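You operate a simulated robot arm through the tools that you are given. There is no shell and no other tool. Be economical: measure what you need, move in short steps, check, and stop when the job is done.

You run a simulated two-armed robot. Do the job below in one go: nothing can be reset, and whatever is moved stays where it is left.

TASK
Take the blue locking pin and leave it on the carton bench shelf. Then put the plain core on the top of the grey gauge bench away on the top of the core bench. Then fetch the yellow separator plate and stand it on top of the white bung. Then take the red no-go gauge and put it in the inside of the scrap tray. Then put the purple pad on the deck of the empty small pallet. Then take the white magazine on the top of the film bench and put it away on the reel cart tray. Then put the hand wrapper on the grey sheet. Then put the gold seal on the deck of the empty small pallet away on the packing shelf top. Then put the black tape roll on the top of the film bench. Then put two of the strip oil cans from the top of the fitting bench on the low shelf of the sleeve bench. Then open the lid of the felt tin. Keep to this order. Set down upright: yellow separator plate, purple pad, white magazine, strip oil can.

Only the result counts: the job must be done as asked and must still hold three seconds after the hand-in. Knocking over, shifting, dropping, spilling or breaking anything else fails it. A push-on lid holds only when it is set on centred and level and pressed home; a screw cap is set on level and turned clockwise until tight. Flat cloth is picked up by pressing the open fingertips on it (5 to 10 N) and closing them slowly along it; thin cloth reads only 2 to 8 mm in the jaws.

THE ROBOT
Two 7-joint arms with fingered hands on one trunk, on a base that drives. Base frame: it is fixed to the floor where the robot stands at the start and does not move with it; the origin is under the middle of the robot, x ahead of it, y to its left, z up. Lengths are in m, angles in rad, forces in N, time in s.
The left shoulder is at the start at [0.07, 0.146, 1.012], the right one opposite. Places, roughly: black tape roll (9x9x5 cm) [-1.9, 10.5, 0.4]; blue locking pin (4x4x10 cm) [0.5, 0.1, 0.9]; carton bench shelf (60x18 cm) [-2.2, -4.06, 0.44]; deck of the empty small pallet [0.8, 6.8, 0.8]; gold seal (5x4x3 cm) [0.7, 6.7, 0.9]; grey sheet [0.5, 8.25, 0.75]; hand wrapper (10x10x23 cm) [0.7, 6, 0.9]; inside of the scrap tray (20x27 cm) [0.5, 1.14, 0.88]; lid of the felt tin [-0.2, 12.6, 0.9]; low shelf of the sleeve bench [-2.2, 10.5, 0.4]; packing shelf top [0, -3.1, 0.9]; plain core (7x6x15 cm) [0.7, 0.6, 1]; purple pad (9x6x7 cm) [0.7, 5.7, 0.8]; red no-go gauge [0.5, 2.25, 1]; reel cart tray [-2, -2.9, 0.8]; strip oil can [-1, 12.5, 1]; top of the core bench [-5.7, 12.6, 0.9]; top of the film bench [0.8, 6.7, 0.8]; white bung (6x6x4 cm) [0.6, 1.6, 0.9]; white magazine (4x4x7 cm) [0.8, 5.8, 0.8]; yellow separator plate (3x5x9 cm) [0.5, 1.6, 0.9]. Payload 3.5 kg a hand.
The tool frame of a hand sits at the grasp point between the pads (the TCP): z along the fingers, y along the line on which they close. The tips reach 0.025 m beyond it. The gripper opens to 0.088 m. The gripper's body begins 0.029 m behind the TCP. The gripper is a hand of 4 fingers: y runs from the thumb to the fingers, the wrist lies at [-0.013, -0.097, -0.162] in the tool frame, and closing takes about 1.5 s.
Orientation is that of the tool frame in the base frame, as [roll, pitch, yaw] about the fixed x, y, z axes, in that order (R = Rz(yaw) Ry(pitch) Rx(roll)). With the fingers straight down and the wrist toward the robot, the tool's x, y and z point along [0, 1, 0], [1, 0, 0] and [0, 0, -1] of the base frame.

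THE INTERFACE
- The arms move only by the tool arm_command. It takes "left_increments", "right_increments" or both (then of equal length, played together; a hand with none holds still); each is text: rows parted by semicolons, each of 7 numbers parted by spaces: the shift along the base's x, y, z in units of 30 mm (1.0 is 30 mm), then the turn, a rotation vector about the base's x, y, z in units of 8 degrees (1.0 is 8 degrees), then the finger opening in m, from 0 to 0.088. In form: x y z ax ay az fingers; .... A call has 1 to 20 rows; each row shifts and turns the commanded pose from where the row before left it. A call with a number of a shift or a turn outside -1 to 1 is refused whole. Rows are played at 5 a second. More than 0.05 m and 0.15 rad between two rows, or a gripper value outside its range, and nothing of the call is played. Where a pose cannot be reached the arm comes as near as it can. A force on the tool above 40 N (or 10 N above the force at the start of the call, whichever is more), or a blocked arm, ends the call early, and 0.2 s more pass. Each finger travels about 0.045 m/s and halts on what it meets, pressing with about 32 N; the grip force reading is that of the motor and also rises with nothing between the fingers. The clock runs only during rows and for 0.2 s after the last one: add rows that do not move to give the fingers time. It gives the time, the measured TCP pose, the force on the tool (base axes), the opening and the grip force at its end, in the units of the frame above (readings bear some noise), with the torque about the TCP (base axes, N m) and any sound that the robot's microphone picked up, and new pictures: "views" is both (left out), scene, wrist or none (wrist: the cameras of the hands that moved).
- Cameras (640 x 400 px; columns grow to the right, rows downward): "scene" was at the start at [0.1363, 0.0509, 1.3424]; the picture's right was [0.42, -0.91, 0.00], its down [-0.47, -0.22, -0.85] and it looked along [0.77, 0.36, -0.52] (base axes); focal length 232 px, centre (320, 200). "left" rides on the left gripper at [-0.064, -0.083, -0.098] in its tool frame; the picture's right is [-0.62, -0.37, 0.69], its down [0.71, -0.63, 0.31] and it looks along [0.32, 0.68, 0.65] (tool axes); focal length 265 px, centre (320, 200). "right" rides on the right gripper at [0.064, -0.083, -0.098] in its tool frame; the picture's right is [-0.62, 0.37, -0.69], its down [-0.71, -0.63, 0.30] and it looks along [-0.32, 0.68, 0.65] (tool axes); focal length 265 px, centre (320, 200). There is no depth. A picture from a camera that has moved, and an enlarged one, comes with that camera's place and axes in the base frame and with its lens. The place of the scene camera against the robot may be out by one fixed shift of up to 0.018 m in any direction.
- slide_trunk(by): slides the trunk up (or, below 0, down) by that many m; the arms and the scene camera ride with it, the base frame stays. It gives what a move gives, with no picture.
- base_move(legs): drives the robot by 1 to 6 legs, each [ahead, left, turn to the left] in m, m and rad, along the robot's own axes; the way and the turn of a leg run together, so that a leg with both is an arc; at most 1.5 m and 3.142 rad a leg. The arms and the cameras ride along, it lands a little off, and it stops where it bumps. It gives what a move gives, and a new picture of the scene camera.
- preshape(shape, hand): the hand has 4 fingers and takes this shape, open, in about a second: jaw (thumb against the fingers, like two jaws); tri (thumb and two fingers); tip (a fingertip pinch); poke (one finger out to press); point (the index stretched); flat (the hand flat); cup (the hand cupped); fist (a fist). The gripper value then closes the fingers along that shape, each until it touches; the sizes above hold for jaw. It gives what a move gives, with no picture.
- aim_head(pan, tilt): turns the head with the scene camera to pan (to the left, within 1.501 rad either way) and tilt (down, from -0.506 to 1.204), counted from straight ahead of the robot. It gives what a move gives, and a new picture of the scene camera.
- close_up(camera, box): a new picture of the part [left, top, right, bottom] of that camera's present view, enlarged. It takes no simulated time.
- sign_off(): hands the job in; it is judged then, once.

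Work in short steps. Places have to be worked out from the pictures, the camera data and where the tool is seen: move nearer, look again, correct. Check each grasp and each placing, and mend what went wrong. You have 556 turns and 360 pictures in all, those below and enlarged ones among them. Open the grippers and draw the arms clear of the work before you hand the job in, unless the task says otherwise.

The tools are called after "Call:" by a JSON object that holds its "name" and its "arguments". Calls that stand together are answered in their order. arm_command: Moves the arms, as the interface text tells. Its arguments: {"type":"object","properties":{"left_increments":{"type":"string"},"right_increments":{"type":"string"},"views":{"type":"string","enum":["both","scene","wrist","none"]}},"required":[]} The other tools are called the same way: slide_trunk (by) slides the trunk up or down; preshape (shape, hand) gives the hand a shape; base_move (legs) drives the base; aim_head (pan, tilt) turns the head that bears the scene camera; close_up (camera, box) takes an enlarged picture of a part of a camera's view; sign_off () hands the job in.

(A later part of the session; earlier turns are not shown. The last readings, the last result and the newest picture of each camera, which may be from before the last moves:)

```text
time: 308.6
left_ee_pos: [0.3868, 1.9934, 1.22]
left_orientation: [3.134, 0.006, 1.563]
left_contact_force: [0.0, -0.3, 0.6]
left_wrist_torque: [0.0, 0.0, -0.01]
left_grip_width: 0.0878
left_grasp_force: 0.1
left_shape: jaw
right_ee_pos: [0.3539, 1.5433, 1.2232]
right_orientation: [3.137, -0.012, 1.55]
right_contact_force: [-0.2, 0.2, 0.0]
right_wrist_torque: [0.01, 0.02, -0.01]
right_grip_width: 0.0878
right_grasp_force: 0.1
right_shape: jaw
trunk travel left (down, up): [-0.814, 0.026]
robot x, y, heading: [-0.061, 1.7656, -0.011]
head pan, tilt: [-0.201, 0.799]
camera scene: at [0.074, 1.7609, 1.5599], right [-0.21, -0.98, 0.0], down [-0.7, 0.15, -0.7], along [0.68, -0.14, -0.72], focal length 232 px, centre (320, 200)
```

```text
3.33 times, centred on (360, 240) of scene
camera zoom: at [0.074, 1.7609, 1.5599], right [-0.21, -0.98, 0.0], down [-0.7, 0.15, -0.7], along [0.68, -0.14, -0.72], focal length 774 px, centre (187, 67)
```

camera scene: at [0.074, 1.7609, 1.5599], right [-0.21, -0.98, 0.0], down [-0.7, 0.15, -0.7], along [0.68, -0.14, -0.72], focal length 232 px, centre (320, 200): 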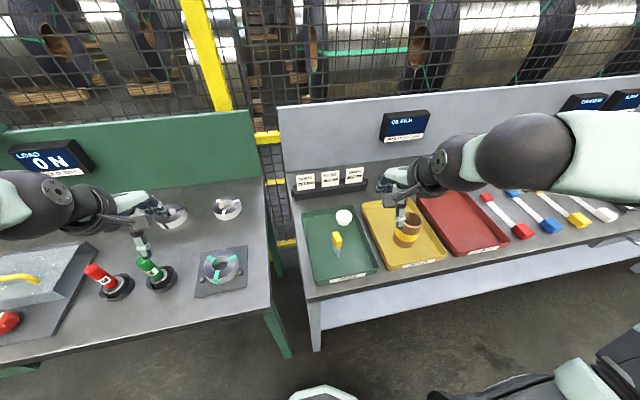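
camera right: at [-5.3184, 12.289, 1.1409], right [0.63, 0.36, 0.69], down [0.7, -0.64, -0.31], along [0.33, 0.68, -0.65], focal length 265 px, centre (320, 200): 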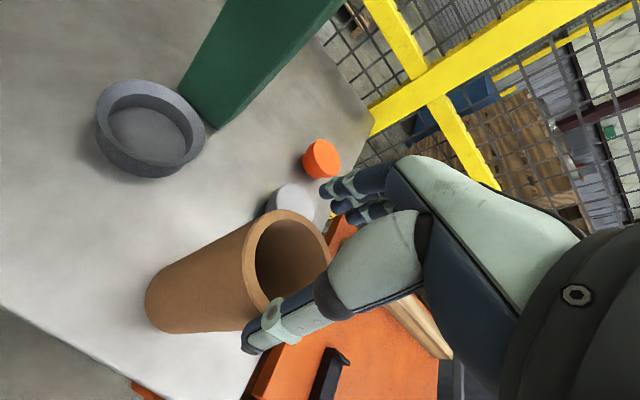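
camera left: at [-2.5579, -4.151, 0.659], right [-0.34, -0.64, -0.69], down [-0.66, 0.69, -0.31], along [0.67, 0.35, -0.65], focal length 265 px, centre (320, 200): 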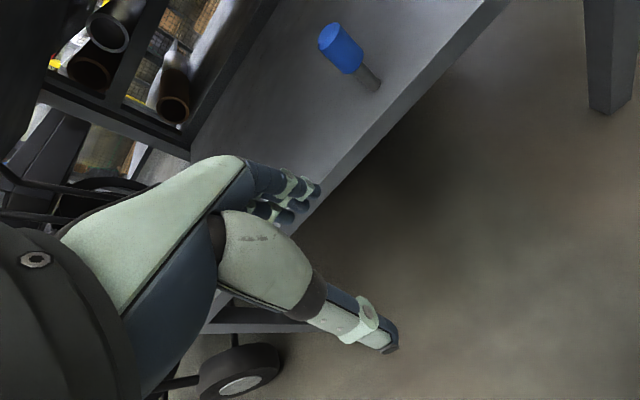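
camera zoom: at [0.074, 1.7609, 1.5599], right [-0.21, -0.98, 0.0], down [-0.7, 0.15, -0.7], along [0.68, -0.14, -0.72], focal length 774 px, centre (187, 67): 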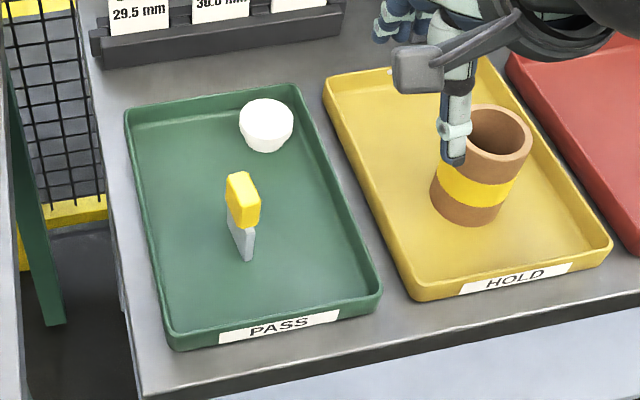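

The yellow plate stands upright near [0.44, 1.605], bung near [0.565, 1.546]. I bring the right hand above the plate and look with the wrist camera.

Call:
{"name": "arm_command", "arguments": {"right_increments": "1 0.6 -0.5 0 0 0 0.088; 1 0.7 -1 0 0 0 0.088; 0.5 0.7 -1 0 0 0 0.088; 0 0 -1 0 0 0 0.088; 0 0 0 0 0 0 0.088", "views": "wrist"}}

```text
time: 309.8
left_ee_pos: [0.3854, 1.993, 1.2218]
left_orientation: [3.135, 0.004, 1.561]
left_contact_force: [0.8, -0.3, -0.1]
left_wrist_torque: [0.01, 0.01, -0.01]
left_grip_width: 0.0874
left_grasp_force: 0.1
left_shape: jaw
right_ee_pos: [0.429, 1.6014, 1.1187]
right_orientation: [3.136, -0.011, 1.549]
right_contact_force: [0.7, 0.2, 0.9]
right_wrist_torque: [-0.04, 0.01, 0.02]
right_grip_width: 0.0881
right_grasp_force: 0.0
right_shape: jaw
trunk travel left (down, up): [-0.814, 0.026]
robot x, y, heading: [-0.0601, 1.7651, -0.009]
head pan, tilt: [-0.201, 0.799]
camera right: at [0.3462, 1.6657, 1.2179], right [0.35, -0.63, 0.69], down [-0.64, -0.7, -0.31], along [0.68, -0.33, -0.65], focal length 265 px, centre (320, 200)
```

right: 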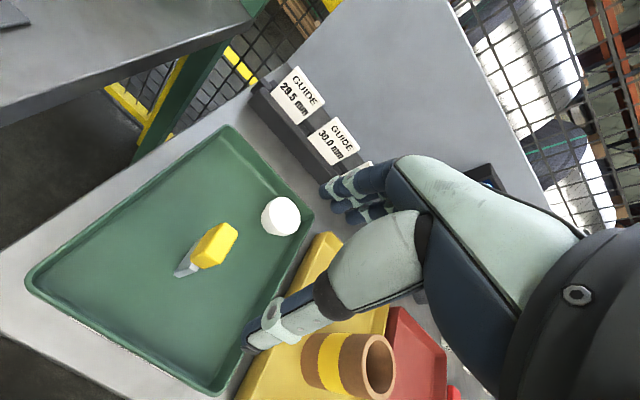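

Call:
{"name": "close_up", "arguments": {"camera": "right", "box": [140, 180, 320, 300]}}

```text
3.33 times, centred on (230, 240) of right
camera zoom: at [0.3462, 1.6657, 1.2179], right [0.35, -0.63, 0.69], down [-0.64, -0.7, -0.31], along [0.68, -0.33, -0.65], focal length 885 px, centre (620, 67)
```

zoom: 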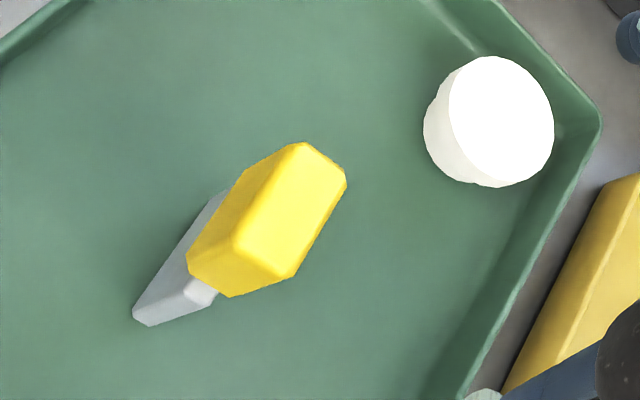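

Plate axis at about [0.471, 1.605], head 4–5 cm along x, 2.2 cm along y. I descend partway, centred, and recheck.

Call:
{"name": "arm_command", "arguments": {"right_increments": "0.7 0.12 -1 0 0 0 0.088; 0.7 0 -1 0 0 0 0.088; 0 0 -1 0 0 0 0.088; 0 0 -0.8 0 0 0 0.088; 0 0 0 0 0 0 0.088", "views": "wrist"}}

```text
time: 311.0
left_ee_pos: [0.386, 1.9939, 1.2218]
left_orientation: [3.134, 0.003, 1.561]
left_contact_force: [-0.3, -0.3, -0.2]
left_wrist_torque: [-0.01, 0.0, 0.01]
left_grip_width: 0.0876
left_grasp_force: 0.1
left_shape: jaw
right_ee_pos: [0.4707, 1.6034, 1.0027]
right_orientation: [3.136, -0.011, 1.547]
right_contact_force: [-0.3, 0.4, 0.6]
right_wrist_torque: [-0.01, 0.01, 0.03]
right_grip_width: 0.0878
right_grasp_force: 0.0
right_shape: jaw
trunk travel left (down, up): [-0.814, 0.026]
robot x, y, heading: [-0.0614, 1.7649, -0.011]
head pan, tilt: [-0.201, 0.799]
camera right: at [0.3883, 1.6688, 1.1023], right [0.35, -0.63, 0.69], down [-0.64, -0.7, -0.31], along [0.68, -0.33, -0.65], focal length 265 px, centre (320, 200)
```

right: 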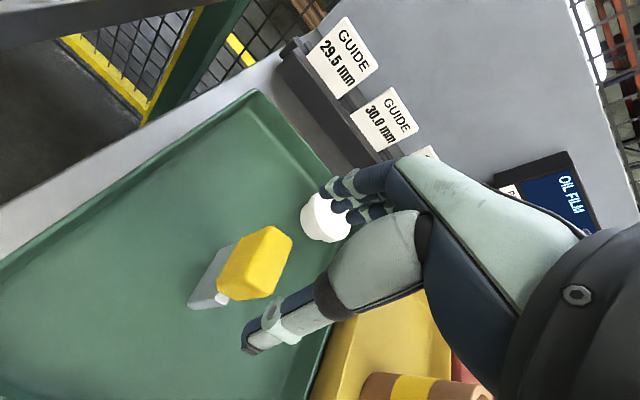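

Well centred. I descend to z≈0.935 and close.

Call:
{"name": "arm_command", "arguments": {"right_increments": "0.1 0.07 -0.8 0 0 0 0.088; 0 0 -0.8 0 0 0 0.088; 0 0 -0.6 0 0 0 0.088; 0 0 0 0 0 0 0.088; 0 0 0 0 0 0 0.05; 0 0 0 0 0 0 0.03; 0 0 0 0 0 0 0.01; 0 0 0 0 0 0 0.01; 0 0 0 0 0 0 0.01; 0 0 0 0 0 0 0.01; 0 0 0 0 0 0 0.01", "views": "wrist"}}

```text
time: 313.4
left_ee_pos: [0.3855, 1.9939, 1.2212]
left_orientation: [3.135, 0.006, 1.564]
left_contact_force: [0.6, 0.3, -0.8]
left_wrist_torque: [0.01, 0.02, -0.02]
left_grip_width: 0.0876
left_grasp_force: 0.0
left_shape: jaw
right_ee_pos: [0.472, 1.6081, 0.939]
right_orientation: [3.136, -0.01, 1.548]
right_contact_force: [-0.5, -0.2, 0.7]
right_wrist_torque: [-0.02, 0.02, 0.0]
right_grip_width: 0.0272
right_grasp_force: 32.4
right_shape: jaw
trunk travel left (down, up): [-0.814, 0.026]
robot x, y, heading: [-0.0658, 1.7651, -0.009]
head pan, tilt: [-0.201, 0.799]
camera right: at [0.3898, 1.6732, 1.0378], right [0.35, -0.63, 0.69], down [-0.64, -0.7, -0.31], along [0.68, -0.33, -0.65], focal length 265 px, centre (320, 200)
```

right: 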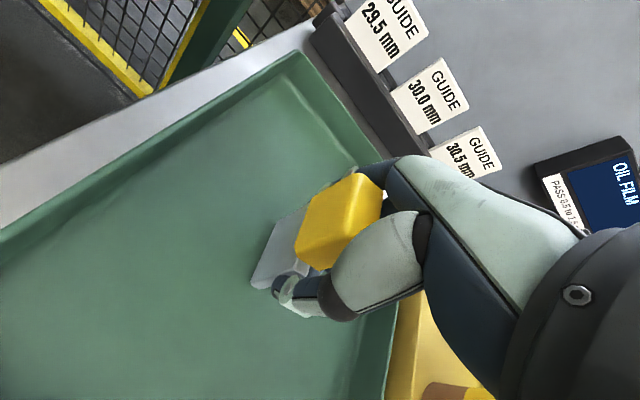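

Gripped. I lift 80 mm and check the hold.

Call:
{"name": "arm_command", "arguments": {"right_increments": "0 0 0.4 0 0 0 0.01; 0 0 0.8 0 0 0 0.01; 0 0 1 0 0 0 0.01; 0 0 1 0 0 0 0.01; 0 0 0 0 0 0 0.01", "views": "wrist"}}

```text
time: 314.6
left_ee_pos: [0.3854, 1.9938, 1.2211]
left_orientation: [3.134, 0.004, 1.562]
left_contact_force: [1.0, 0.1, 0.2]
left_wrist_torque: [0.0, -0.01, -0.01]
left_grip_width: 0.0879
left_grasp_force: 0.0
left_shape: jaw
right_ee_pos: [0.476, 1.6093, 1.0345]
right_orientation: [3.139, -0.011, 1.548]
right_contact_force: [0.2, 0.2, -0.5]
right_wrist_torque: [0.01, 0.01, 0.0]
right_grip_width: 0.027
right_grasp_force: 32.2
right_shape: jaw
trunk travel left (down, up): [-0.814, 0.026]
robot x, y, heading: [-0.0565, 1.7665, -0.011]
head pan, tilt: [-0.201, 0.799]
camera right: at [0.3939, 1.6742, 1.1349], right [0.35, -0.63, 0.69], down [-0.64, -0.7, -0.31], along [0.68, -0.33, -0.65], focal length 265 px, centre (320, 200)
```

right: 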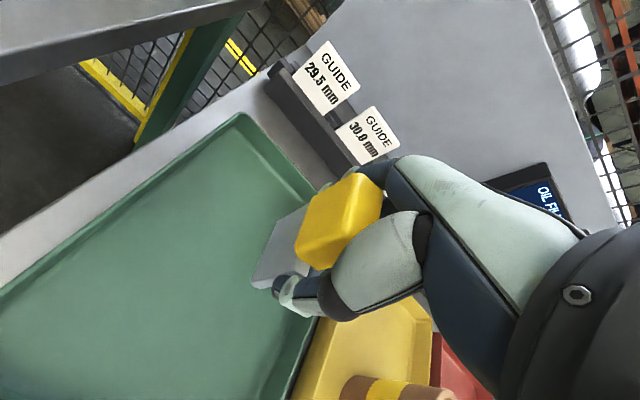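

Held firmly. I check the bung from the scene camera before placing.

Call:
{"name": "close_up", "arguments": {"camera": "scene", "box": [280, 180, 440, 300]}}

```text
3.33 times, centred on (360, 240) of scene
camera zoom: at [0.0745, 1.7608, 1.5598], right [-0.21, -0.98, 0.0], down [-0.7, 0.15, -0.7], along [0.68, -0.14, -0.72], focal length 774 px, centre (187, 67)
```

zoom: 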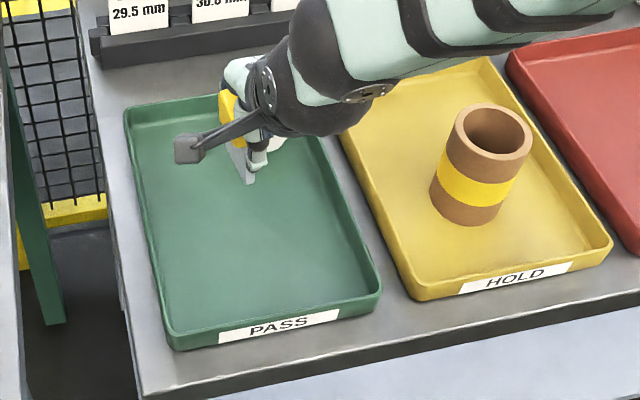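

Bung centre ≈[0.588, 1.548], top ≈0.905. I move the plate above it.

Call:
{"name": "arm_command", "arguments": {"right_increments": "1 -0.5 0 0 0 0 0.01; 1 -0.5 0 0 0 0 0.01; 1 -0.5 0 0 0 0 0.01; 0.73 -0.5 0 0 0 0 0.01; 0 0 0 0 0 0 0.01", "views": "both"}}

```text
time: 315.8
left_ee_pos: [0.3858, 1.9941, 1.2215]
left_orientation: [3.135, 0.005, 1.56]
left_contact_force: [0.6, 0.7, -0.9]
left_wrist_torque: [-0.02, 0.01, -0.01]
left_grip_width: 0.0874
left_grasp_force: 0.0
left_shape: jaw
right_ee_pos: [0.5879, 1.5498, 1.0331]
right_orientation: [3.14, -0.011, 1.55]
right_contact_force: [-0.1, 0.0, -0.8]
right_wrist_torque: [0.0, -0.01, -0.03]
right_grip_width: 0.0269
right_grasp_force: 31.9
right_shape: jaw
trunk travel left (down, up): [-0.814, 0.026]
robot x, y, heading: [-0.0611, 1.764, -0.013]
head pan, tilt: [-0.201, 0.799]
camera scene: at [0.0739, 1.7609, 1.5599], right [-0.21, -0.98, 0.0], down [-0.7, 0.15, -0.7], along [0.68, -0.14, -0.72], focal length 232 px, centre (320, 200)
camera right: at [0.5048, 1.6145, 1.1322], right [0.35, -0.63, 0.69], down [-0.64, -0.7, -0.31], along [0.68, -0.33, -0.65], focal length 265 px, centre (320, 200)
```

scene: 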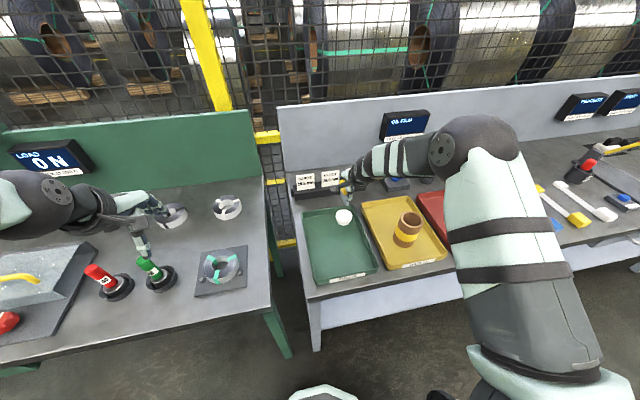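
right: 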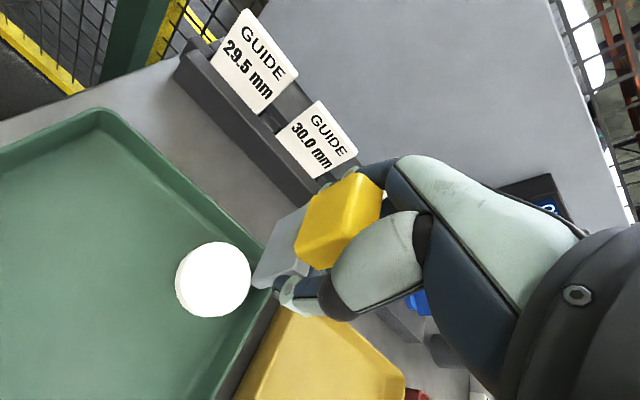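

Bung position is confirmed at [0.586, 1.549]. I zoom on the held plate to see how its foot sits relative to the hand.

Call:
{"name": "close_up", "arguments": {"camera": "right", "box": [160, 140, 400, 340]}}

```text
2.00 times, centred on (280, 240) of right
camera zoom: at [0.5048, 1.6145, 1.1322], right [0.35, -0.63, 0.69], down [-0.64, -0.7, -0.31], along [0.68, -0.33, -0.65], focal length 531 px, centre (400, 120)
```

zoom: 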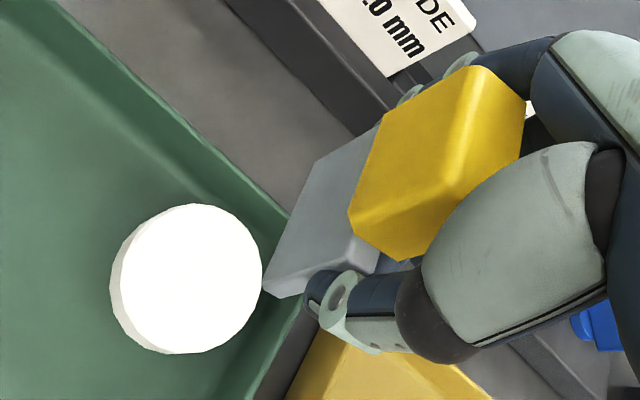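

The plate's foot is offset (+11, −4 mm) from the TCP. I correct by (−13, +3 mm) and lower near the bung.

Call:
{"name": "arm_command", "arguments": {"right_increments": "-0.43 0.1 0 0 0 0 0.01; 0 0 -0.8 0 0 0 0.01; 0 0 -0.6 0 0 0 0.01; 0 0 0 0 0 0 0.01", "views": "none"}}

Call:
{"name": "close_up", "arguments": {"camera": "right", "box": [160, 140, 400, 340]}}

```text
time: 316.8
left_ee_pos: [0.3852, 1.9937, 1.2216]
left_orientation: [3.131, 0.006, 1.564]
left_contact_force: [-0.1, 0.2, -0.1]
left_wrist_torque: [0.0, 0.0, -0.03]
left_grip_width: 0.0877
left_grasp_force: 0.0
left_shape: jaw
right_ee_pos: [0.5715, 1.5511, 0.9897]
right_orientation: [3.137, -0.011, 1.549]
right_contact_force: [0.7, -0.4, -0.7]
right_wrist_torque: [0.0, 0.0, 0.02]
right_grip_width: 0.0266
right_grasp_force: 31.9
right_shape: jaw
trunk travel left (down, up): [-0.814, 0.026]
robot x, y, heading: [-0.0591, 1.7683, -0.006]
head pan, tilt: [-0.201, 0.799]
```

```text
2.00 times, centred on (280, 240) of right
camera zoom: at [0.4894, 1.6163, 1.0896], right [0.35, -0.63, 0.69], down [-0.64, -0.7, -0.31], along [0.68, -0.33, -0.65], focal length 531 px, centre (400, 120)
```

zoom: 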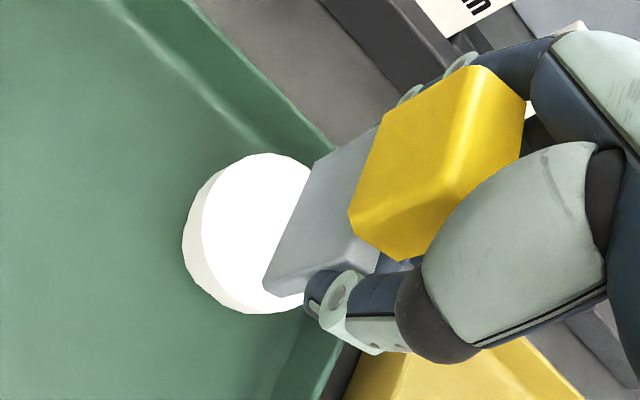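

Alignment is good (foot ≈[0.582,1.547] vs bung ≈[0.586,1.547]). I nudge +4 mm and lower gently in small steps.

Call:
{"name": "arm_command", "arguments": {"right_increments": "0.13 0 -0.1 0 0 0 0.01; 0 0 -0.15 0 0 0 0.01; 0 0 -0.1 0 0 0 0.01; 0 0 0 0 0 0 0.01", "views": "none"}}

Call:
{"name": "close_up", "arguments": {"camera": "right", "box": [160, 140, 400, 340]}}

```text
time: 317.8
left_ee_pos: [0.387, 1.9933, 1.2208]
left_orientation: [3.134, 0.002, 1.562]
left_contact_force: [0.0, -0.9, -0.3]
left_wrist_torque: [0.01, 0.01, -0.01]
left_grip_width: 0.0876
left_grasp_force: 0.1
left_shape: jaw
right_ee_pos: [0.5768, 1.5518, 0.9808]
right_orientation: [3.134, -0.011, 1.55]
right_contact_force: [-0.1, -0.6, -0.9]
right_wrist_torque: [0.01, -0.01, 0.02]
right_grip_width: 0.0269
right_grasp_force: 32.6
right_shape: jaw
trunk travel left (down, up): [-0.814, 0.026]
robot x, y, heading: [-0.0588, 1.7659, -0.006]
head pan, tilt: [-0.201, 0.799]
```

```text
2.00 times, centred on (280, 240) of right
camera zoom: at [0.4946, 1.6172, 1.0798], right [0.35, -0.63, 0.69], down [-0.64, -0.7, -0.31], along [0.68, -0.33, -0.65], focal length 531 px, centre (400, 120)
```

zoom: 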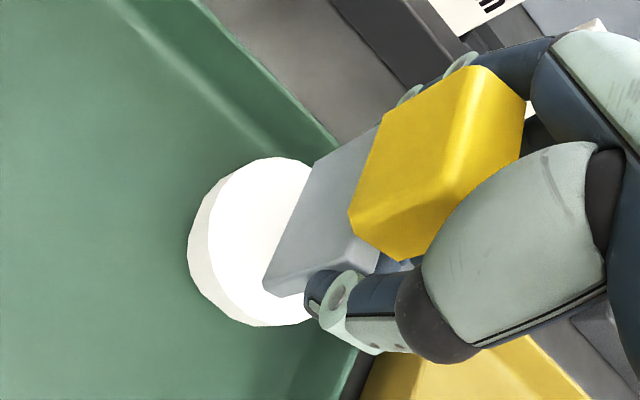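

Call:
{"name": "arm_command", "arguments": {"right_increments": "0.1 -0.1 -0.1 0 0 0 0.01; 0 0 -0.1 0 0 0 0.01; 0 0 0 0 0 0 0.01", "views": "none"}}

Call:
{"name": "close_up", "arguments": {"camera": "right", "box": [160, 140, 400, 340]}}

```text
time: 318.6
left_ee_pos: [0.3859, 1.9948, 1.2223]
left_orientation: [3.136, 0.006, 1.562]
left_contact_force: [1.0, 0.0, -0.1]
left_wrist_torque: [-0.02, 0.0, -0.03]
left_grip_width: 0.0875
left_grasp_force: 0.0
left_shape: jaw
right_ee_pos: [0.5794, 1.5489, 0.9752]
right_orientation: [3.139, -0.009, 1.549]
right_contact_force: [-0.6, -0.4, -0.2]
right_wrist_torque: [0.0, -0.04, -0.03]
right_grip_width: 0.0267
right_grasp_force: 31.7
right_shape: jaw
trunk travel left (down, up): [-0.814, 0.026]
robot x, y, heading: [-0.0592, 1.7682, -0.011]
head pan, tilt: [-0.201, 0.799]
```

```text
2.00 times, centred on (280, 240) of right
camera zoom: at [0.4967, 1.6148, 1.0741], right [0.35, -0.63, 0.69], down [-0.64, -0.7, -0.31], along [0.68, -0.33, -0.65], focal length 531 px, centre (400, 120)
```

zoom: 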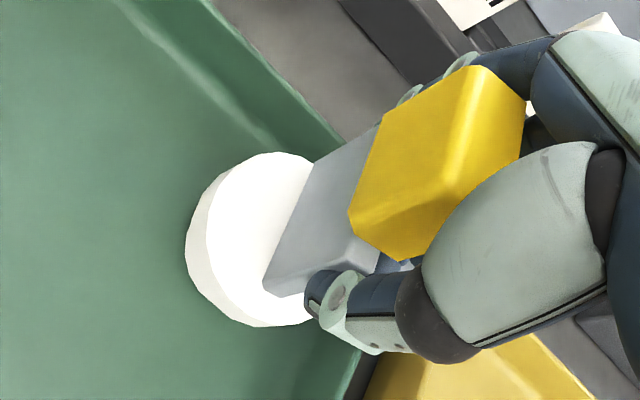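

Call:
{"name": "arm_command", "arguments": {"right_increments": "0 0 -0.1 0 0 0 0.01; 0 0 0 0 0 0 0.01", "views": "none"}}

Call:
{"name": "arm_command", "arguments": {"right_increments": "0 0 -0.07 0 0 0 0.01; 0 0 0 0 0 0 0.01", "views": "none"}}

Call:
{"name": "arm_command", "arguments": {"right_increments": "0 0 -0.07 0 0 0 0.01; 0 0 0 0 0 0 0.01", "views": "wrist"}}

```text
time: 319.2
left_ee_pos: [0.3851, 1.993, 1.2221]
left_orientation: [3.133, 0.005, 1.565]
left_contact_force: [0.6, -0.1, -0.5]
left_wrist_torque: [0.02, -0.01, -0.01]
left_grip_width: 0.0876
left_grasp_force: 0.2
left_shape: jaw
right_ee_pos: [0.5796, 1.5494, 0.973]
right_orientation: [3.134, -0.011, 1.549]
right_contact_force: [-0.4, 0.3, 6.0]
right_wrist_torque: [-0.03, 0.15, 0.03]
right_grip_width: 0.027
right_grasp_force: 31.7
right_shape: jaw
trunk travel left (down, up): [-0.814, 0.026]
robot x, y, heading: [-0.0614, 1.7672, -0.009]
head pan, tilt: [-0.201, 0.799]
```

```text
time: 319.8
left_ee_pos: [0.3841, 1.9946, 1.2221]
left_orientation: [3.133, 0.009, 1.561]
left_contact_force: [1.2, 0.1, -0.5]
left_wrist_torque: [0.03, 0.02, 0.01]
left_grip_width: 0.0882
left_grasp_force: 0.1
left_shape: jaw
right_ee_pos: [0.5795, 1.5505, 0.9723]
right_orientation: [3.132, -0.012, 1.547]
right_contact_force: [1.8, -0.2, 14.2]
right_wrist_torque: [0.05, 0.18, 0.02]
right_grip_width: 0.0274
right_grasp_force: 31.8
right_shape: jaw
trunk travel left (down, up): [-0.814, 0.026]
robot x, y, heading: [-0.0583, 1.7688, -0.008]
head pan, tilt: [-0.201, 0.799]
```

```text
time: 320.4
left_ee_pos: [0.3821, 1.9949, 1.2227]
left_orientation: [3.131, 0.006, 1.562]
left_contact_force: [-0.6, -1.1, 0.2]
left_wrist_torque: [-0.01, 0.05, -0.03]
left_grip_width: 0.0878
left_grasp_force: 0.1
left_shape: jaw
right_ee_pos: [0.5796, 1.5506, 0.9723]
right_orientation: [3.128, -0.009, 1.55]
right_contact_force: [3.7, -0.5, 23.8]
right_wrist_torque: [0.06, 0.15, -0.02]
right_grip_width: 0.0275
right_grasp_force: 31.7
right_shape: jaw
trunk travel left (down, up): [-0.814, 0.026]
robot x, y, heading: [-0.0575, 1.7648, -0.01]
head pan, tilt: [-0.201, 0.799]
camera right: at [0.4948, 1.6157, 1.0701], right [0.35, -0.63, 0.69], down [-0.64, -0.7, -0.32], along [0.69, -0.33, -0.65], focal length 265 px, centre (320, 200)
```

right: 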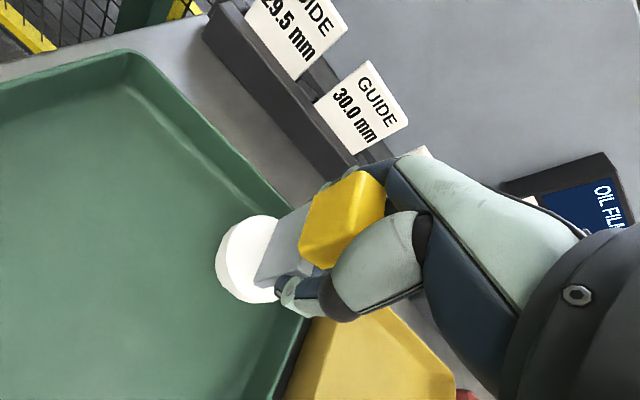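

In contact on the bung. I release the pressure and open slowly.

Call:
{"name": "arm_command", "arguments": {"right_increments": "0 0 0.13 0 0 0 0.01; 0 0 0 0 0 0 0.02; 0 0 0 0 0 0 0.03; 0 0 0 0 0 0 0.035; 0 0 0 0 0 0 0.04; 0 0 0 0 0 0 0.045; 0 0 0 0 0 0 0.05; 0 0 0 0 0 0 0.06; 0 0 0 0 0 0 0.07; 0 0 0 0 0 0 0.088; 0 0 0 0 0 0 0.088; 0 0 0 0 0 0 0.088", "views": "wrist"}}

```text
time: 323.0
left_ee_pos: [0.3855, 1.9941, 1.2213]
left_orientation: [3.133, 0.005, 1.561]
left_contact_force: [-0.5, 0.4, 0.1]
left_wrist_torque: [0.03, 0.0, 0.01]
left_grip_width: 0.0875
left_grasp_force: 0.0
left_shape: jaw
right_ee_pos: [0.5803, 1.5503, 0.97]
right_orientation: [3.135, -0.009, 1.548]
right_contact_force: [-0.8, 0.2, -0.3]
right_wrist_torque: [0.0, 0.05, 0.0]
right_grip_width: 0.0876
right_grasp_force: 0.1
right_shape: jaw
trunk travel left (down, up): [-0.814, 0.026]
robot x, y, heading: [-0.0592, 1.7643, -0.011]
head pan, tilt: [-0.201, 0.799]
camera right: at [0.4969, 1.6149, 1.0707], right [0.35, -0.63, 0.69], down [-0.64, -0.7, -0.31], along [0.68, -0.33, -0.65], focal length 265 px, centre (320, 200)
```

right: 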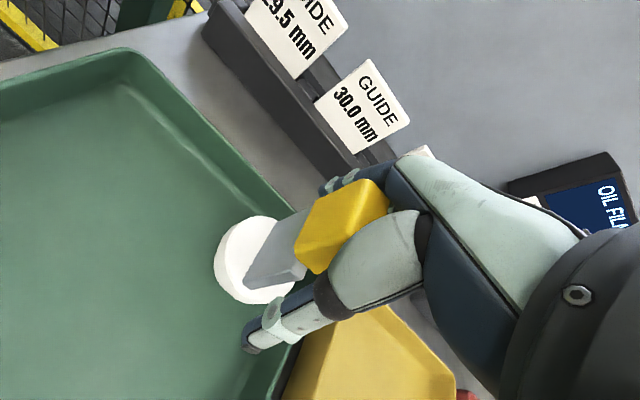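

The plate stands on the bung. I lift the hand slowly straight up and check.

Call:
{"name": "arm_command", "arguments": {"right_increments": "0 0 0.2 0 0 0 0.088; 0 0 0.3 0 0 0 0.088; 0 0 0.3 0 0 0 0.088; 0 0 0.4 0 0 0 0.088; 0 0 0 0 0 0 0.088", "views": "wrist"}}

```text
time: 324.2
left_ee_pos: [0.3847, 1.9934, 1.2209]
left_orientation: [3.134, 0.006, 1.562]
left_contact_force: [-1.3, 0.2, -0.3]
left_wrist_torque: [0.01, -0.02, -0.01]
left_grip_width: 0.0875
left_grasp_force: 0.1
left_shape: jaw
right_ee_pos: [0.58, 1.5509, 1.0077]
right_orientation: [3.138, -0.01, 1.551]
right_contact_force: [-0.3, 0.1, -0.1]
right_wrist_torque: [0.01, -0.01, -0.02]
right_grip_width: 0.0876
right_grasp_force: 0.0
right_shape: jaw
trunk travel left (down, up): [-0.814, 0.026]
robot x, y, heading: [-0.0594, 1.7634, -0.012]
head pan, tilt: [-0.201, 0.799]
camera right: at [0.4968, 1.6144, 1.1068], right [0.35, -0.63, 0.69], down [-0.64, -0.7, -0.31], along [0.68, -0.33, -0.65], focal length 265 px, centre (320, 200)
```

right: 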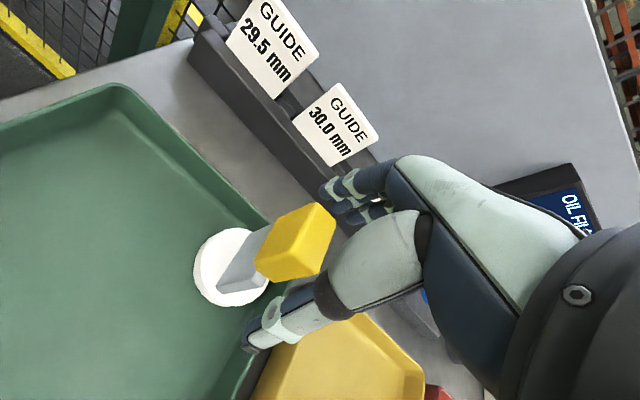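

Clear. I raise the right hand away and look at the green bench for the red no-go gauge.

Call:
{"name": "arm_command", "arguments": {"right_increments": "0 0 1 0 0 0 0.088; 0 0 1 0 0 0 0.088; 0 0 1 0 0 0 0.088; 0 0 1 0 0 0 0.088; -1 0 1 0 0 0 0.088; -1 0 1 0 0 0 0.088; -1 0 0.5 0 0 0 0.088; -1 0 0 0 0 0 0.088; -1 0 0 0 0 0 0.088; -1 0 0 0 0 0 0.088; -1 0 0 0 0 0 0.088; 0 0 0 0 0 0 0.088", "views": "none"}}

Call:
{"name": "aim_head", "arguments": {"pan": 0.5, "tilt": 0.75}}

```text
time: 326.8
left_ee_pos: [0.3865, 1.9956, 1.2216]
left_orientation: [3.135, 0.007, 1.56]
left_contact_force: [0.8, -1.5, -0.3]
left_wrist_torque: [0.0, 0.03, 0.01]
left_grip_width: 0.0877
left_grasp_force: 0.0
left_shape: jaw
right_ee_pos: [0.3703, 1.5508, 1.2041]
right_orientation: [3.136, -0.009, 1.549]
right_contact_force: [-0.3, 0.0, 0.5]
right_wrist_torque: [-0.02, 0.0, 0.0]
right_grip_width: 0.0877
right_grasp_force: 0.1
right_shape: jaw
trunk travel left (down, up): [-0.814, 0.026]
robot x, y, heading: [-0.0565, 1.7685, -0.006]
head pan, tilt: [-0.201, 0.799]
```

```text
time: 327.9
left_ee_pos: [0.3865, 1.9929, 1.2232]
left_orientation: [3.133, 0.005, 1.562]
left_contact_force: [-0.2, 0.8, 0.4]
left_wrist_torque: [0.0, 0.03, -0.03]
left_grip_width: 0.0878
left_grasp_force: 0.0
left_shape: jaw
right_ee_pos: [0.3707, 1.5479, 1.2039]
right_orientation: [3.137, -0.01, 1.55]
right_contact_force: [0.0, 0.4, 0.0]
right_wrist_torque: [0.04, 0.02, 0.01]
right_grip_width: 0.0881
right_grasp_force: 0.0
right_shape: jaw
trunk travel left (down, up): [-0.814, 0.026]
robot x, y, heading: [-0.0628, 1.7659, -0.01]
head pan, tilt: [0.499, 0.75]
camera scene: at [0.0679, 1.8164, 1.5639], right [0.47, -0.88, 0.0], down [-0.6, -0.32, -0.73], along [0.65, 0.34, -0.68], focal length 232 px, centre (320, 200)
```

scene: 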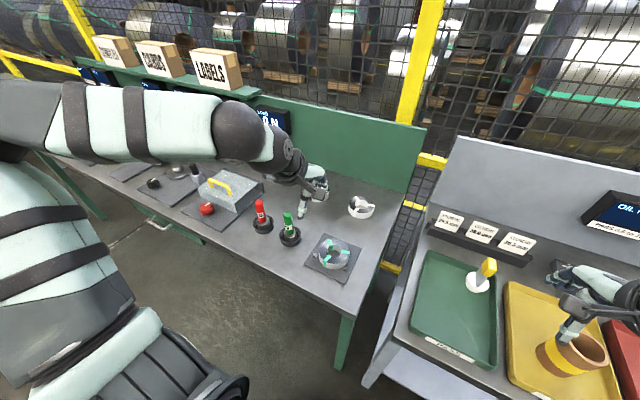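

Call:
{"name": "close_up", "arguments": {"camera": "scene", "box": [180, 150, 340, 270]}}

```text
3.33 times, centred on (260, 210) of scene
camera zoom: at [0.0679, 1.8164, 1.5639], right [0.47, -0.88, 0.0], down [-0.6, -0.32, -0.73], along [0.65, 0.34, -0.68], focal length 774 px, centre (520, 167)
```

zoom: 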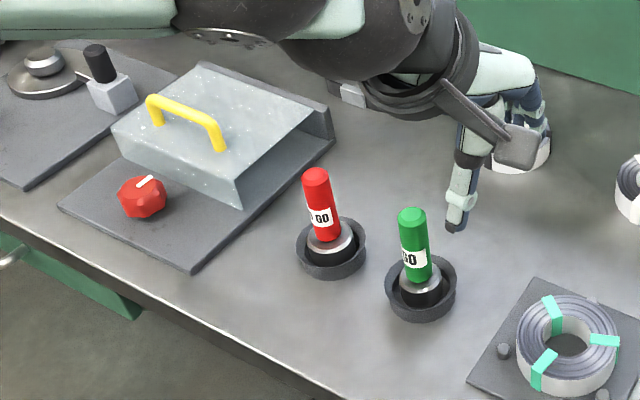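

The red NO GO gauge stands at about [0.47, 2.265], top ≈1.01. I drive 0.3 m left so it faces my left hand.

Call:
{"name": "base_move", "arguments": {"legs": [[0, 0.3, 0.01]]}}

Call:
{"name": "arm_command", "arguments": {"left_increments": "0.5 0 -0.7 0 0 0 0.088; 0 0 -0.8 0 0 0 0.088; 0 0 0 0 0 0 0.088", "views": "wrist"}}

```text
time: 329.9
left_ee_pos: [0.3853, 2.2936, 1.2218]
left_orientation: [3.132, 0.005, 1.569]
left_contact_force: [0.0, -0.3, -0.1]
left_wrist_torque: [-0.01, 0.02, -0.01]
left_grip_width: 0.0877
left_grasp_force: 0.0
left_shape: jaw
right_ee_pos: [0.3723, 1.8496, 1.2035]
right_orientation: [3.139, -0.013, 1.554]
right_contact_force: [0.0, 0.4, 0.2]
right_wrist_torque: [0.02, 0.0, -0.01]
right_grip_width: 0.0878
right_grasp_force: 0.1
right_shape: jaw
trunk travel left (down, up): [-0.814, 0.026]
robot x, y, heading: [-0.0585, 2.0657, -0.002]
head pan, tilt: [0.499, 0.75]
camera scene: at [0.0693, 2.1152, 1.5639], right [0.48, -0.88, 0.0], down [-0.6, -0.32, -0.73], along [0.64, 0.35, -0.68], focal length 232 px, centre (320, 200)
```

scene: 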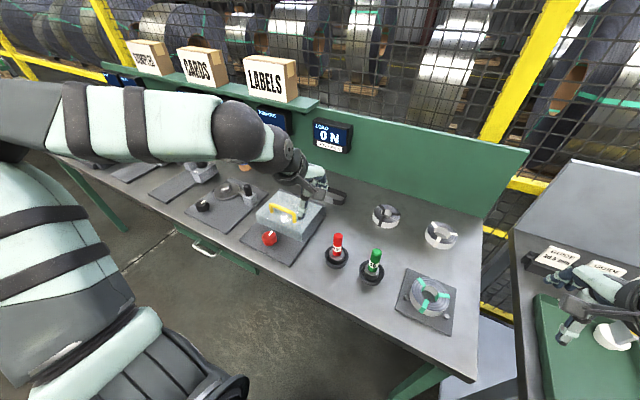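

```text
time: 330.7
left_ee_pos: [0.3983, 2.2981, 1.177]
left_orientation: [3.134, 0.007, 1.567]
left_contact_force: [-0.7, -0.5, -0.4]
left_wrist_torque: [0.02, -0.03, 0.02]
left_grip_width: 0.0881
left_grasp_force: 0.1
left_shape: jaw
right_ee_pos: [0.3725, 1.8512, 1.2045]
right_orientation: [3.136, -0.008, 1.556]
right_contact_force: [-0.4, -0.1, 0.0]
right_wrist_torque: [0.01, 0.0, -0.03]
right_grip_width: 0.0879
right_grasp_force: 0.1
right_shape: jaw
trunk travel left (down, up): [-0.814, 0.026]
robot x, y, heading: [-0.059, 2.0671, -0.008]
head pan, tilt: [0.499, 0.75]
camera left: at [0.315, 2.233, 1.2768], right [-0.36, -0.62, -0.69], down [-0.62, 0.72, -0.31], along [0.69, 0.32, -0.65], focal length 265 px, centre (320, 200)
```

left: 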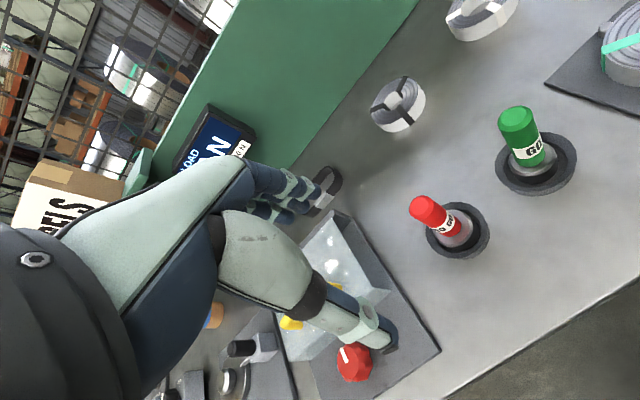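

Gauge axis ≈[0.476, 2.262]. I move the left hand above it.

Call:
{"name": "arm_command", "arguments": {"left_increments": "0.9 -0.4 0 0 0 0 0.088; 0.9 -0.4 -0.5 0 0 0 0.088; 0.8 -0.4 -0.8 0 0 0 0.088; 0 0 -0.8 0 0 0 0.088; 0 0 -0.8 0 0 0 0.088; 0 0 0 0 0 0 0.088", "views": "wrist"}}

```text
time: 332.1
left_ee_pos: [0.4793, 2.2609, 1.0874]
left_orientation: [3.133, 0.006, 1.567]
left_contact_force: [0.4, 0.8, 0.7]
left_wrist_torque: [0.0, 0.0, 0.0]
left_grip_width: 0.0875
left_grasp_force: 0.1
left_shape: jaw
right_ee_pos: [0.3722, 1.8513, 1.2035]
right_orientation: [3.139, -0.011, 1.554]
right_contact_force: [-0.2, -0.3, 0.4]
right_wrist_torque: [0.02, 0.0, 0.0]
right_grip_width: 0.0876
right_grasp_force: 0.0
right_shape: jaw
trunk travel left (down, up): [-0.814, 0.026]
robot x, y, heading: [-0.0545, 2.0619, -0.006]
head pan, tilt: [0.499, 0.75]
camera left: at [0.394, 2.1983, 1.1881], right [-0.37, -0.62, -0.69], down [-0.62, 0.72, -0.31], along [0.69, 0.32, -0.65], focal length 265 px, centre (320, 200)
```

left: 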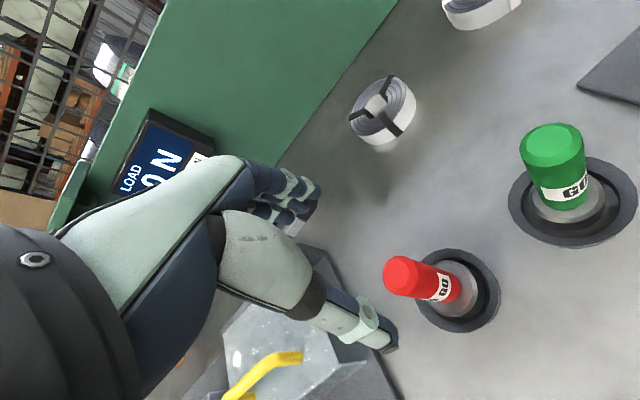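

Handle top at z≈1.018, axis ≈[0.467, 2.262]. I descend to z≈0.994 and close.

Call:
{"name": "arm_command", "arguments": {"left_increments": "-0.4 0.03 -0.6 0 0 0 0.088; 0 0 -0.9 0 0 0 0.088; 0 0 -0.9 0 0 0 0.088; 0 0 -0.7 0 0 0 0.088; 0 0 0 0 0 0 0.088", "views": "wrist"}}

```text
time: 333.3
left_ee_pos: [0.4664, 2.2621, 0.9953]
left_orientation: [3.133, 0.005, 1.569]
left_contact_force: [-0.6, -0.3, -0.5]
left_wrist_torque: [-0.02, 0.0, -0.01]
left_grip_width: 0.0875
left_grasp_force: 0.0
left_shape: jaw
right_ee_pos: [0.3725, 1.8516, 1.2037]
right_orientation: [3.136, -0.011, 1.553]
right_contact_force: [0.0, -0.2, 0.2]
right_wrist_torque: [-0.03, 0.0, 0.0]
right_grip_width: 0.0878
right_grasp_force: 0.1
right_shape: jaw
trunk travel left (down, up): [-0.814, 0.026]
robot x, y, heading: [-0.0605, 2.0633, -0.004]
head pan, tilt: [0.499, 0.75]
camera left: at [0.3806, 2.1985, 1.0959], right [-0.36, -0.62, -0.69], down [-0.62, 0.72, -0.31], along [0.69, 0.32, -0.65], focal length 265 px, centre (320, 200)
```

left: 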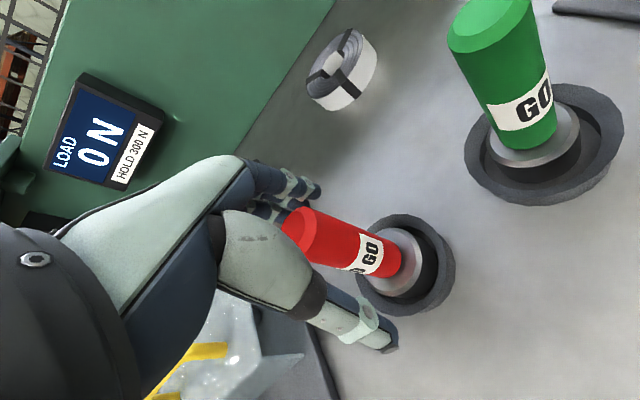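

Handle is between the fingers. I lower 6 mm more and close.

Call:
{"name": "arm_command", "arguments": {"left_increments": "0 0 -0.2 0 0 0 0.088; 0 0 0 0 0 0 0.05; 0 0 0 0 0 0 0.03; 0 0 0 0 0 0 0.01; 0 0 0 0 0 0 0; 0 0 0 0 0 0 0; 0 0 0 0 0 0 0; 0 0 0 0 0 0 0; 0 0 0 0 0 0 0; 0 0 0 0 0 0 0", "views": "wrist"}}

```text
time: 335.5
left_ee_pos: [0.4647, 2.2618, 0.9906]
left_orientation: [3.135, 0.006, 1.566]
left_contact_force: [-0.2, -0.9, 0.3]
left_wrist_torque: [-0.02, -0.01, 0.0]
left_grip_width: 0.0216
left_grasp_force: 32.3
left_shape: jaw
right_ee_pos: [0.3728, 1.8519, 1.2044]
right_orientation: [3.139, -0.01, 1.553]
right_contact_force: [0.5, 0.1, 0.0]
right_wrist_torque: [-0.04, -0.04, -0.02]
right_grip_width: 0.0877
right_grasp_force: 0.1
right_shape: jaw
trunk travel left (down, up): [-0.814, 0.026]
robot x, y, heading: [-0.0562, 2.0689, -0.007]
head pan, tilt: [0.499, 0.75]
camera left: at [0.3808, 2.1982, 1.0902], right [-0.37, -0.62, -0.69], down [-0.62, 0.72, -0.31], along [0.69, 0.32, -0.65], focal length 265 px, centre (320, 200)
```

left: 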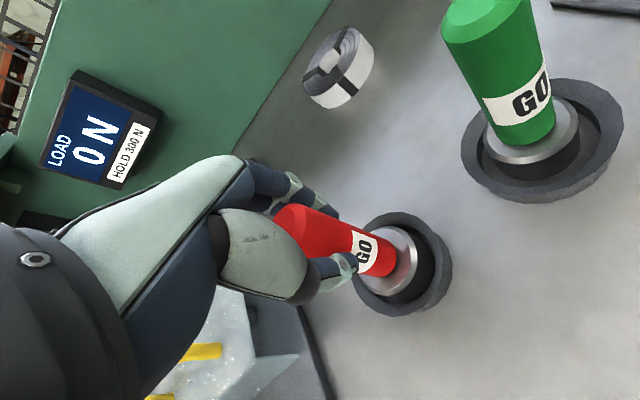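

Gripped. I lift straight up slowly, so the holder stays down, then look.

Call:
{"name": "arm_command", "arguments": {"left_increments": "0 0 0.3 0 0 0 0; 0 0 0.5 0 0 0 0; 0 0 0.6 0 0 0 0; 0 0 0.8 0 0 0 0; 0 0 0.8 0 0 0 0; 0 0 0 0 0 0 0", "views": "wrist"}}

```text
time: 336.9
left_ee_pos: [0.4685, 2.2604, 1.0768]
left_orientation: [3.137, 0.007, 1.568]
left_contact_force: [0.4, 0.3, -4.4]
left_wrist_torque: [-0.01, -0.02, 0.01]
left_grip_width: 0.0214
left_grasp_force: 32.1
left_shape: jaw
right_ee_pos: [0.3742, 1.8516, 1.2026]
right_orientation: [3.139, -0.01, 1.553]
right_contact_force: [1.2, 0.2, -0.2]
right_wrist_torque: [-0.01, 0.0, -0.02]
right_grip_width: 0.0876
right_grasp_force: 0.0
right_shape: jaw
trunk travel left (down, up): [-0.814, 0.026]
robot x, y, heading: [-0.0596, 2.0671, -0.001]
head pan, tilt: [0.499, 0.75]
camera left: at [0.383, 2.1975, 1.1771], right [-0.37, -0.62, -0.69], down [-0.63, 0.72, -0.31], along [0.69, 0.32, -0.65], focal length 265 px, centre (320, 200)
```

left: 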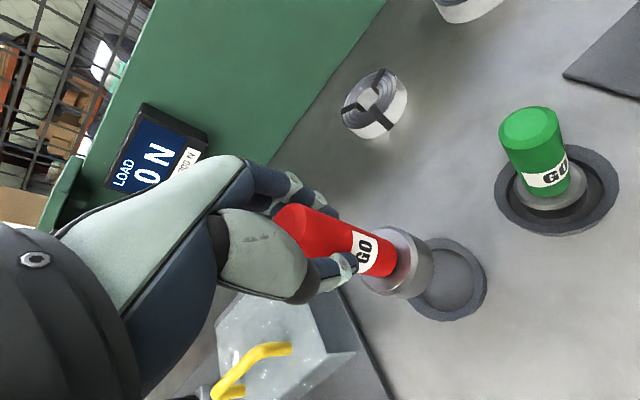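

The gauge is out of its holder. I raise it and drive right to the scrap tray.

Call:
{"name": "arm_command", "arguments": {"left_increments": "0 0 1 0 0 0 0; 0 0 1 0 0 0 0; 0 0 1 0 0 0 0; 0 0 1 0 0 0 0; 0 0 1 0 0 0 0; 0 0 0.3 0 0 0 0; -1 0 0 0 0 0 0; -1 0 0 0 0 0 0; -1 0 0 0 0 0 0; 0 0 0 0 0 0 0", "views": "none"}}

Call:
{"name": "base_move", "arguments": {"legs": [[-0.05, -1.12, 0.005]]}}

Call:
{"name": "aim_head", "arguments": {"pan": 0.3, "tilt": 0.8}}

```text
time: 339.1
left_ee_pos: [0.3767, 2.2627, 1.2385]
left_orientation: [3.134, 0.005, 1.566]
left_contact_force: [1.0, 0.8, -3.9]
left_wrist_torque: [0.0, 0.02, -0.01]
left_grip_width: 0.0217
left_grasp_force: 31.6
left_shape: jaw
right_ee_pos: [0.3737, 1.8505, 1.2032]
right_orientation: [3.138, -0.01, 1.554]
right_contact_force: [-0.2, 0.6, 1.2]
right_wrist_torque: [0.01, 0.01, -0.01]
right_grip_width: 0.0874
right_grasp_force: 0.1
right_shape: jaw
trunk travel left (down, up): [-0.814, 0.026]
robot x, y, heading: [-0.0575, 2.0652, -0.001]
head pan, tilt: [0.499, 0.75]
```

```text
time: 345.0
left_ee_pos: [0.3244, 1.1049, 1.2372]
left_orientation: [3.134, 0.007, 1.564]
left_contact_force: [1.6, 0.4, -4.1]
left_wrist_torque: [0.0, 0.06, 0.02]
left_grip_width: 0.0216
left_grasp_force: 31.7
left_shape: jaw
right_ee_pos: [0.3201, 0.6937, 1.2043]
right_orientation: [3.137, -0.01, 1.551]
right_contact_force: [-0.1, 0.0, 0.0]
right_wrist_torque: [0.02, -0.01, 0.02]
right_grip_width: 0.088
right_grasp_force: 0.0
right_shape: jaw
trunk travel left (down, up): [-0.814, 0.026]
robot x, y, heading: [-0.112, 0.9071, -0.006]
head pan, tilt: [0.499, 0.75]
camera scene: at [0.0171, 0.9608, 1.5638], right [0.47, -0.88, 0.0], down [-0.6, -0.32, -0.73], along [0.64, 0.35, -0.68], focal length 232 px, centre (320, 200)
```

scene: 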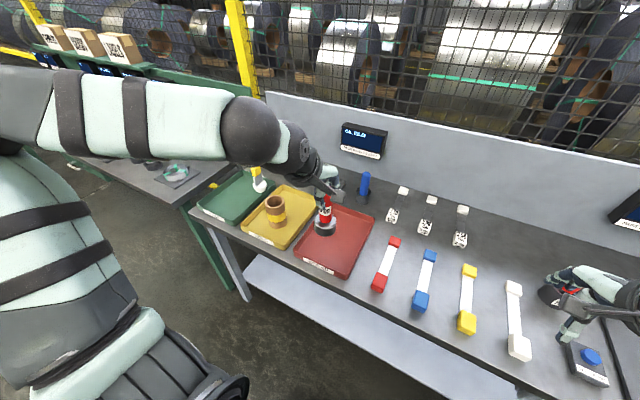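

```text
time: 345.7
left_ee_pos: [0.3245, 1.1036, 1.2376]
left_orientation: [3.136, 0.006, 1.564]
left_contact_force: [0.0, -0.1, -3.9]
left_wrist_torque: [-0.01, 0.04, 0.01]
left_grip_width: 0.0214
left_grasp_force: 31.9
left_shape: jaw
right_ee_pos: [0.32, 0.6928, 1.2044]
right_orientation: [3.137, -0.01, 1.552]
right_contact_force: [-0.3, -0.2, 0.8]
right_wrist_torque: [-0.01, -0.02, 0.02]
right_grip_width: 0.0874
right_grasp_force: 0.0
right_shape: jaw
trunk travel left (down, up): [-0.814, 0.026]
robot x, y, heading: [-0.1097, 0.9049, -0.004]
head pan, tilt: [0.3, 0.799]
camera scene: at [0.0212, 0.9439, 1.5598], right [0.29, -0.96, 0.0], down [-0.69, -0.21, -0.7], along [0.67, 0.2, -0.72], focal length 232 px, centre (320, 200)
```

scene: 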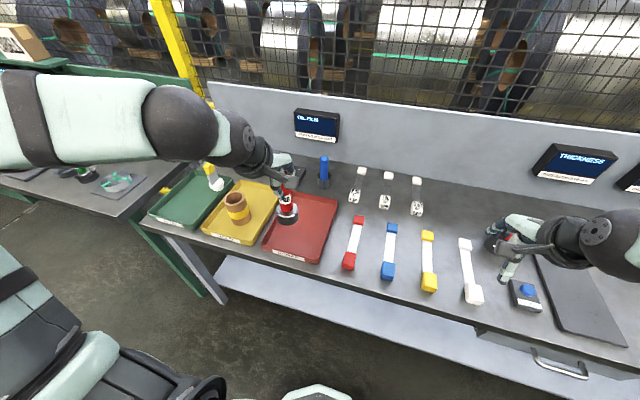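

Scrap tray centre ≈[0.505, 1.14]. I carry the gauge over it and lower.

Call:
{"name": "arm_command", "arguments": {"left_increments": "1 0.2 0 0 0 0 0; 1 0.2 0 0 0 0 0; 1 0.2 0 0 0 0 0; 1 0.2 -0.5 0 0 0 0; 1 0.2 -1 0 0 0 0; 0.4 0.2 -1 0 0 0 0; 0 0 -1 0 0 0 0; 0 0 -1 0 0 0 0; 0 0 -1 0 0 0 0; 0 0 -1 0 0 0 0; 0 0 0 0 0 0 0", "views": "both"}}

```text
time: 348.1
left_ee_pos: [0.4865, 1.1374, 1.0436]
left_orientation: [3.135, 0.005, 1.563]
left_contact_force: [-0.1, -0.1, -4.2]
left_wrist_torque: [-0.01, 0.03, 0.0]
left_grip_width: 0.0215
left_grasp_force: 32.4
left_shape: jaw
right_ee_pos: [0.3193, 0.6936, 1.2037]
right_orientation: [3.138, -0.011, 1.551]
right_contact_force: [0.0, -0.4, 0.4]
right_wrist_torque: [0.0, -0.02, -0.02]
right_grip_width: 0.0877
right_grasp_force: 0.1
right_shape: jaw
trunk travel left (down, up): [-0.814, 0.026]
robot x, y, heading: [-0.1138, 0.9067, -0.001]
head pan, tilt: [0.3, 0.799]
camera scene: at [0.0211, 0.9439, 1.5598], right [0.29, -0.96, 0.0], down [-0.69, -0.21, -0.7], along [0.67, 0.2, -0.72], focal length 232 px, centre (320, 200)
camera left: at [0.4009, 1.0756, 1.1438], right [-0.37, -0.62, -0.69], down [-0.62, 0.72, -0.31], along [0.69, 0.32, -0.65], focal length 265 px, centre (320, 200)
```

scene: 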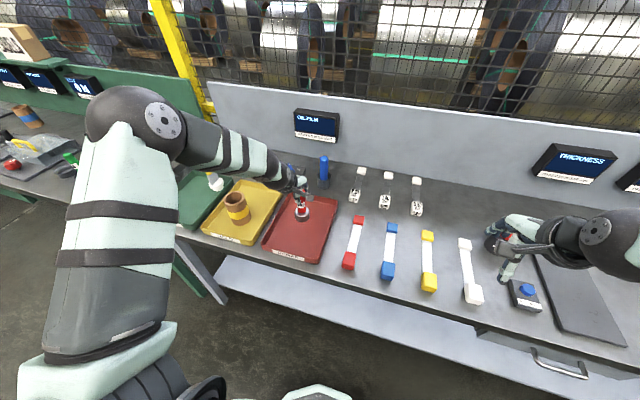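
left: 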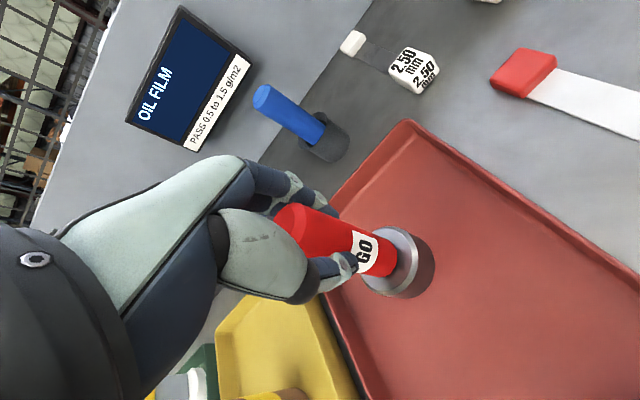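

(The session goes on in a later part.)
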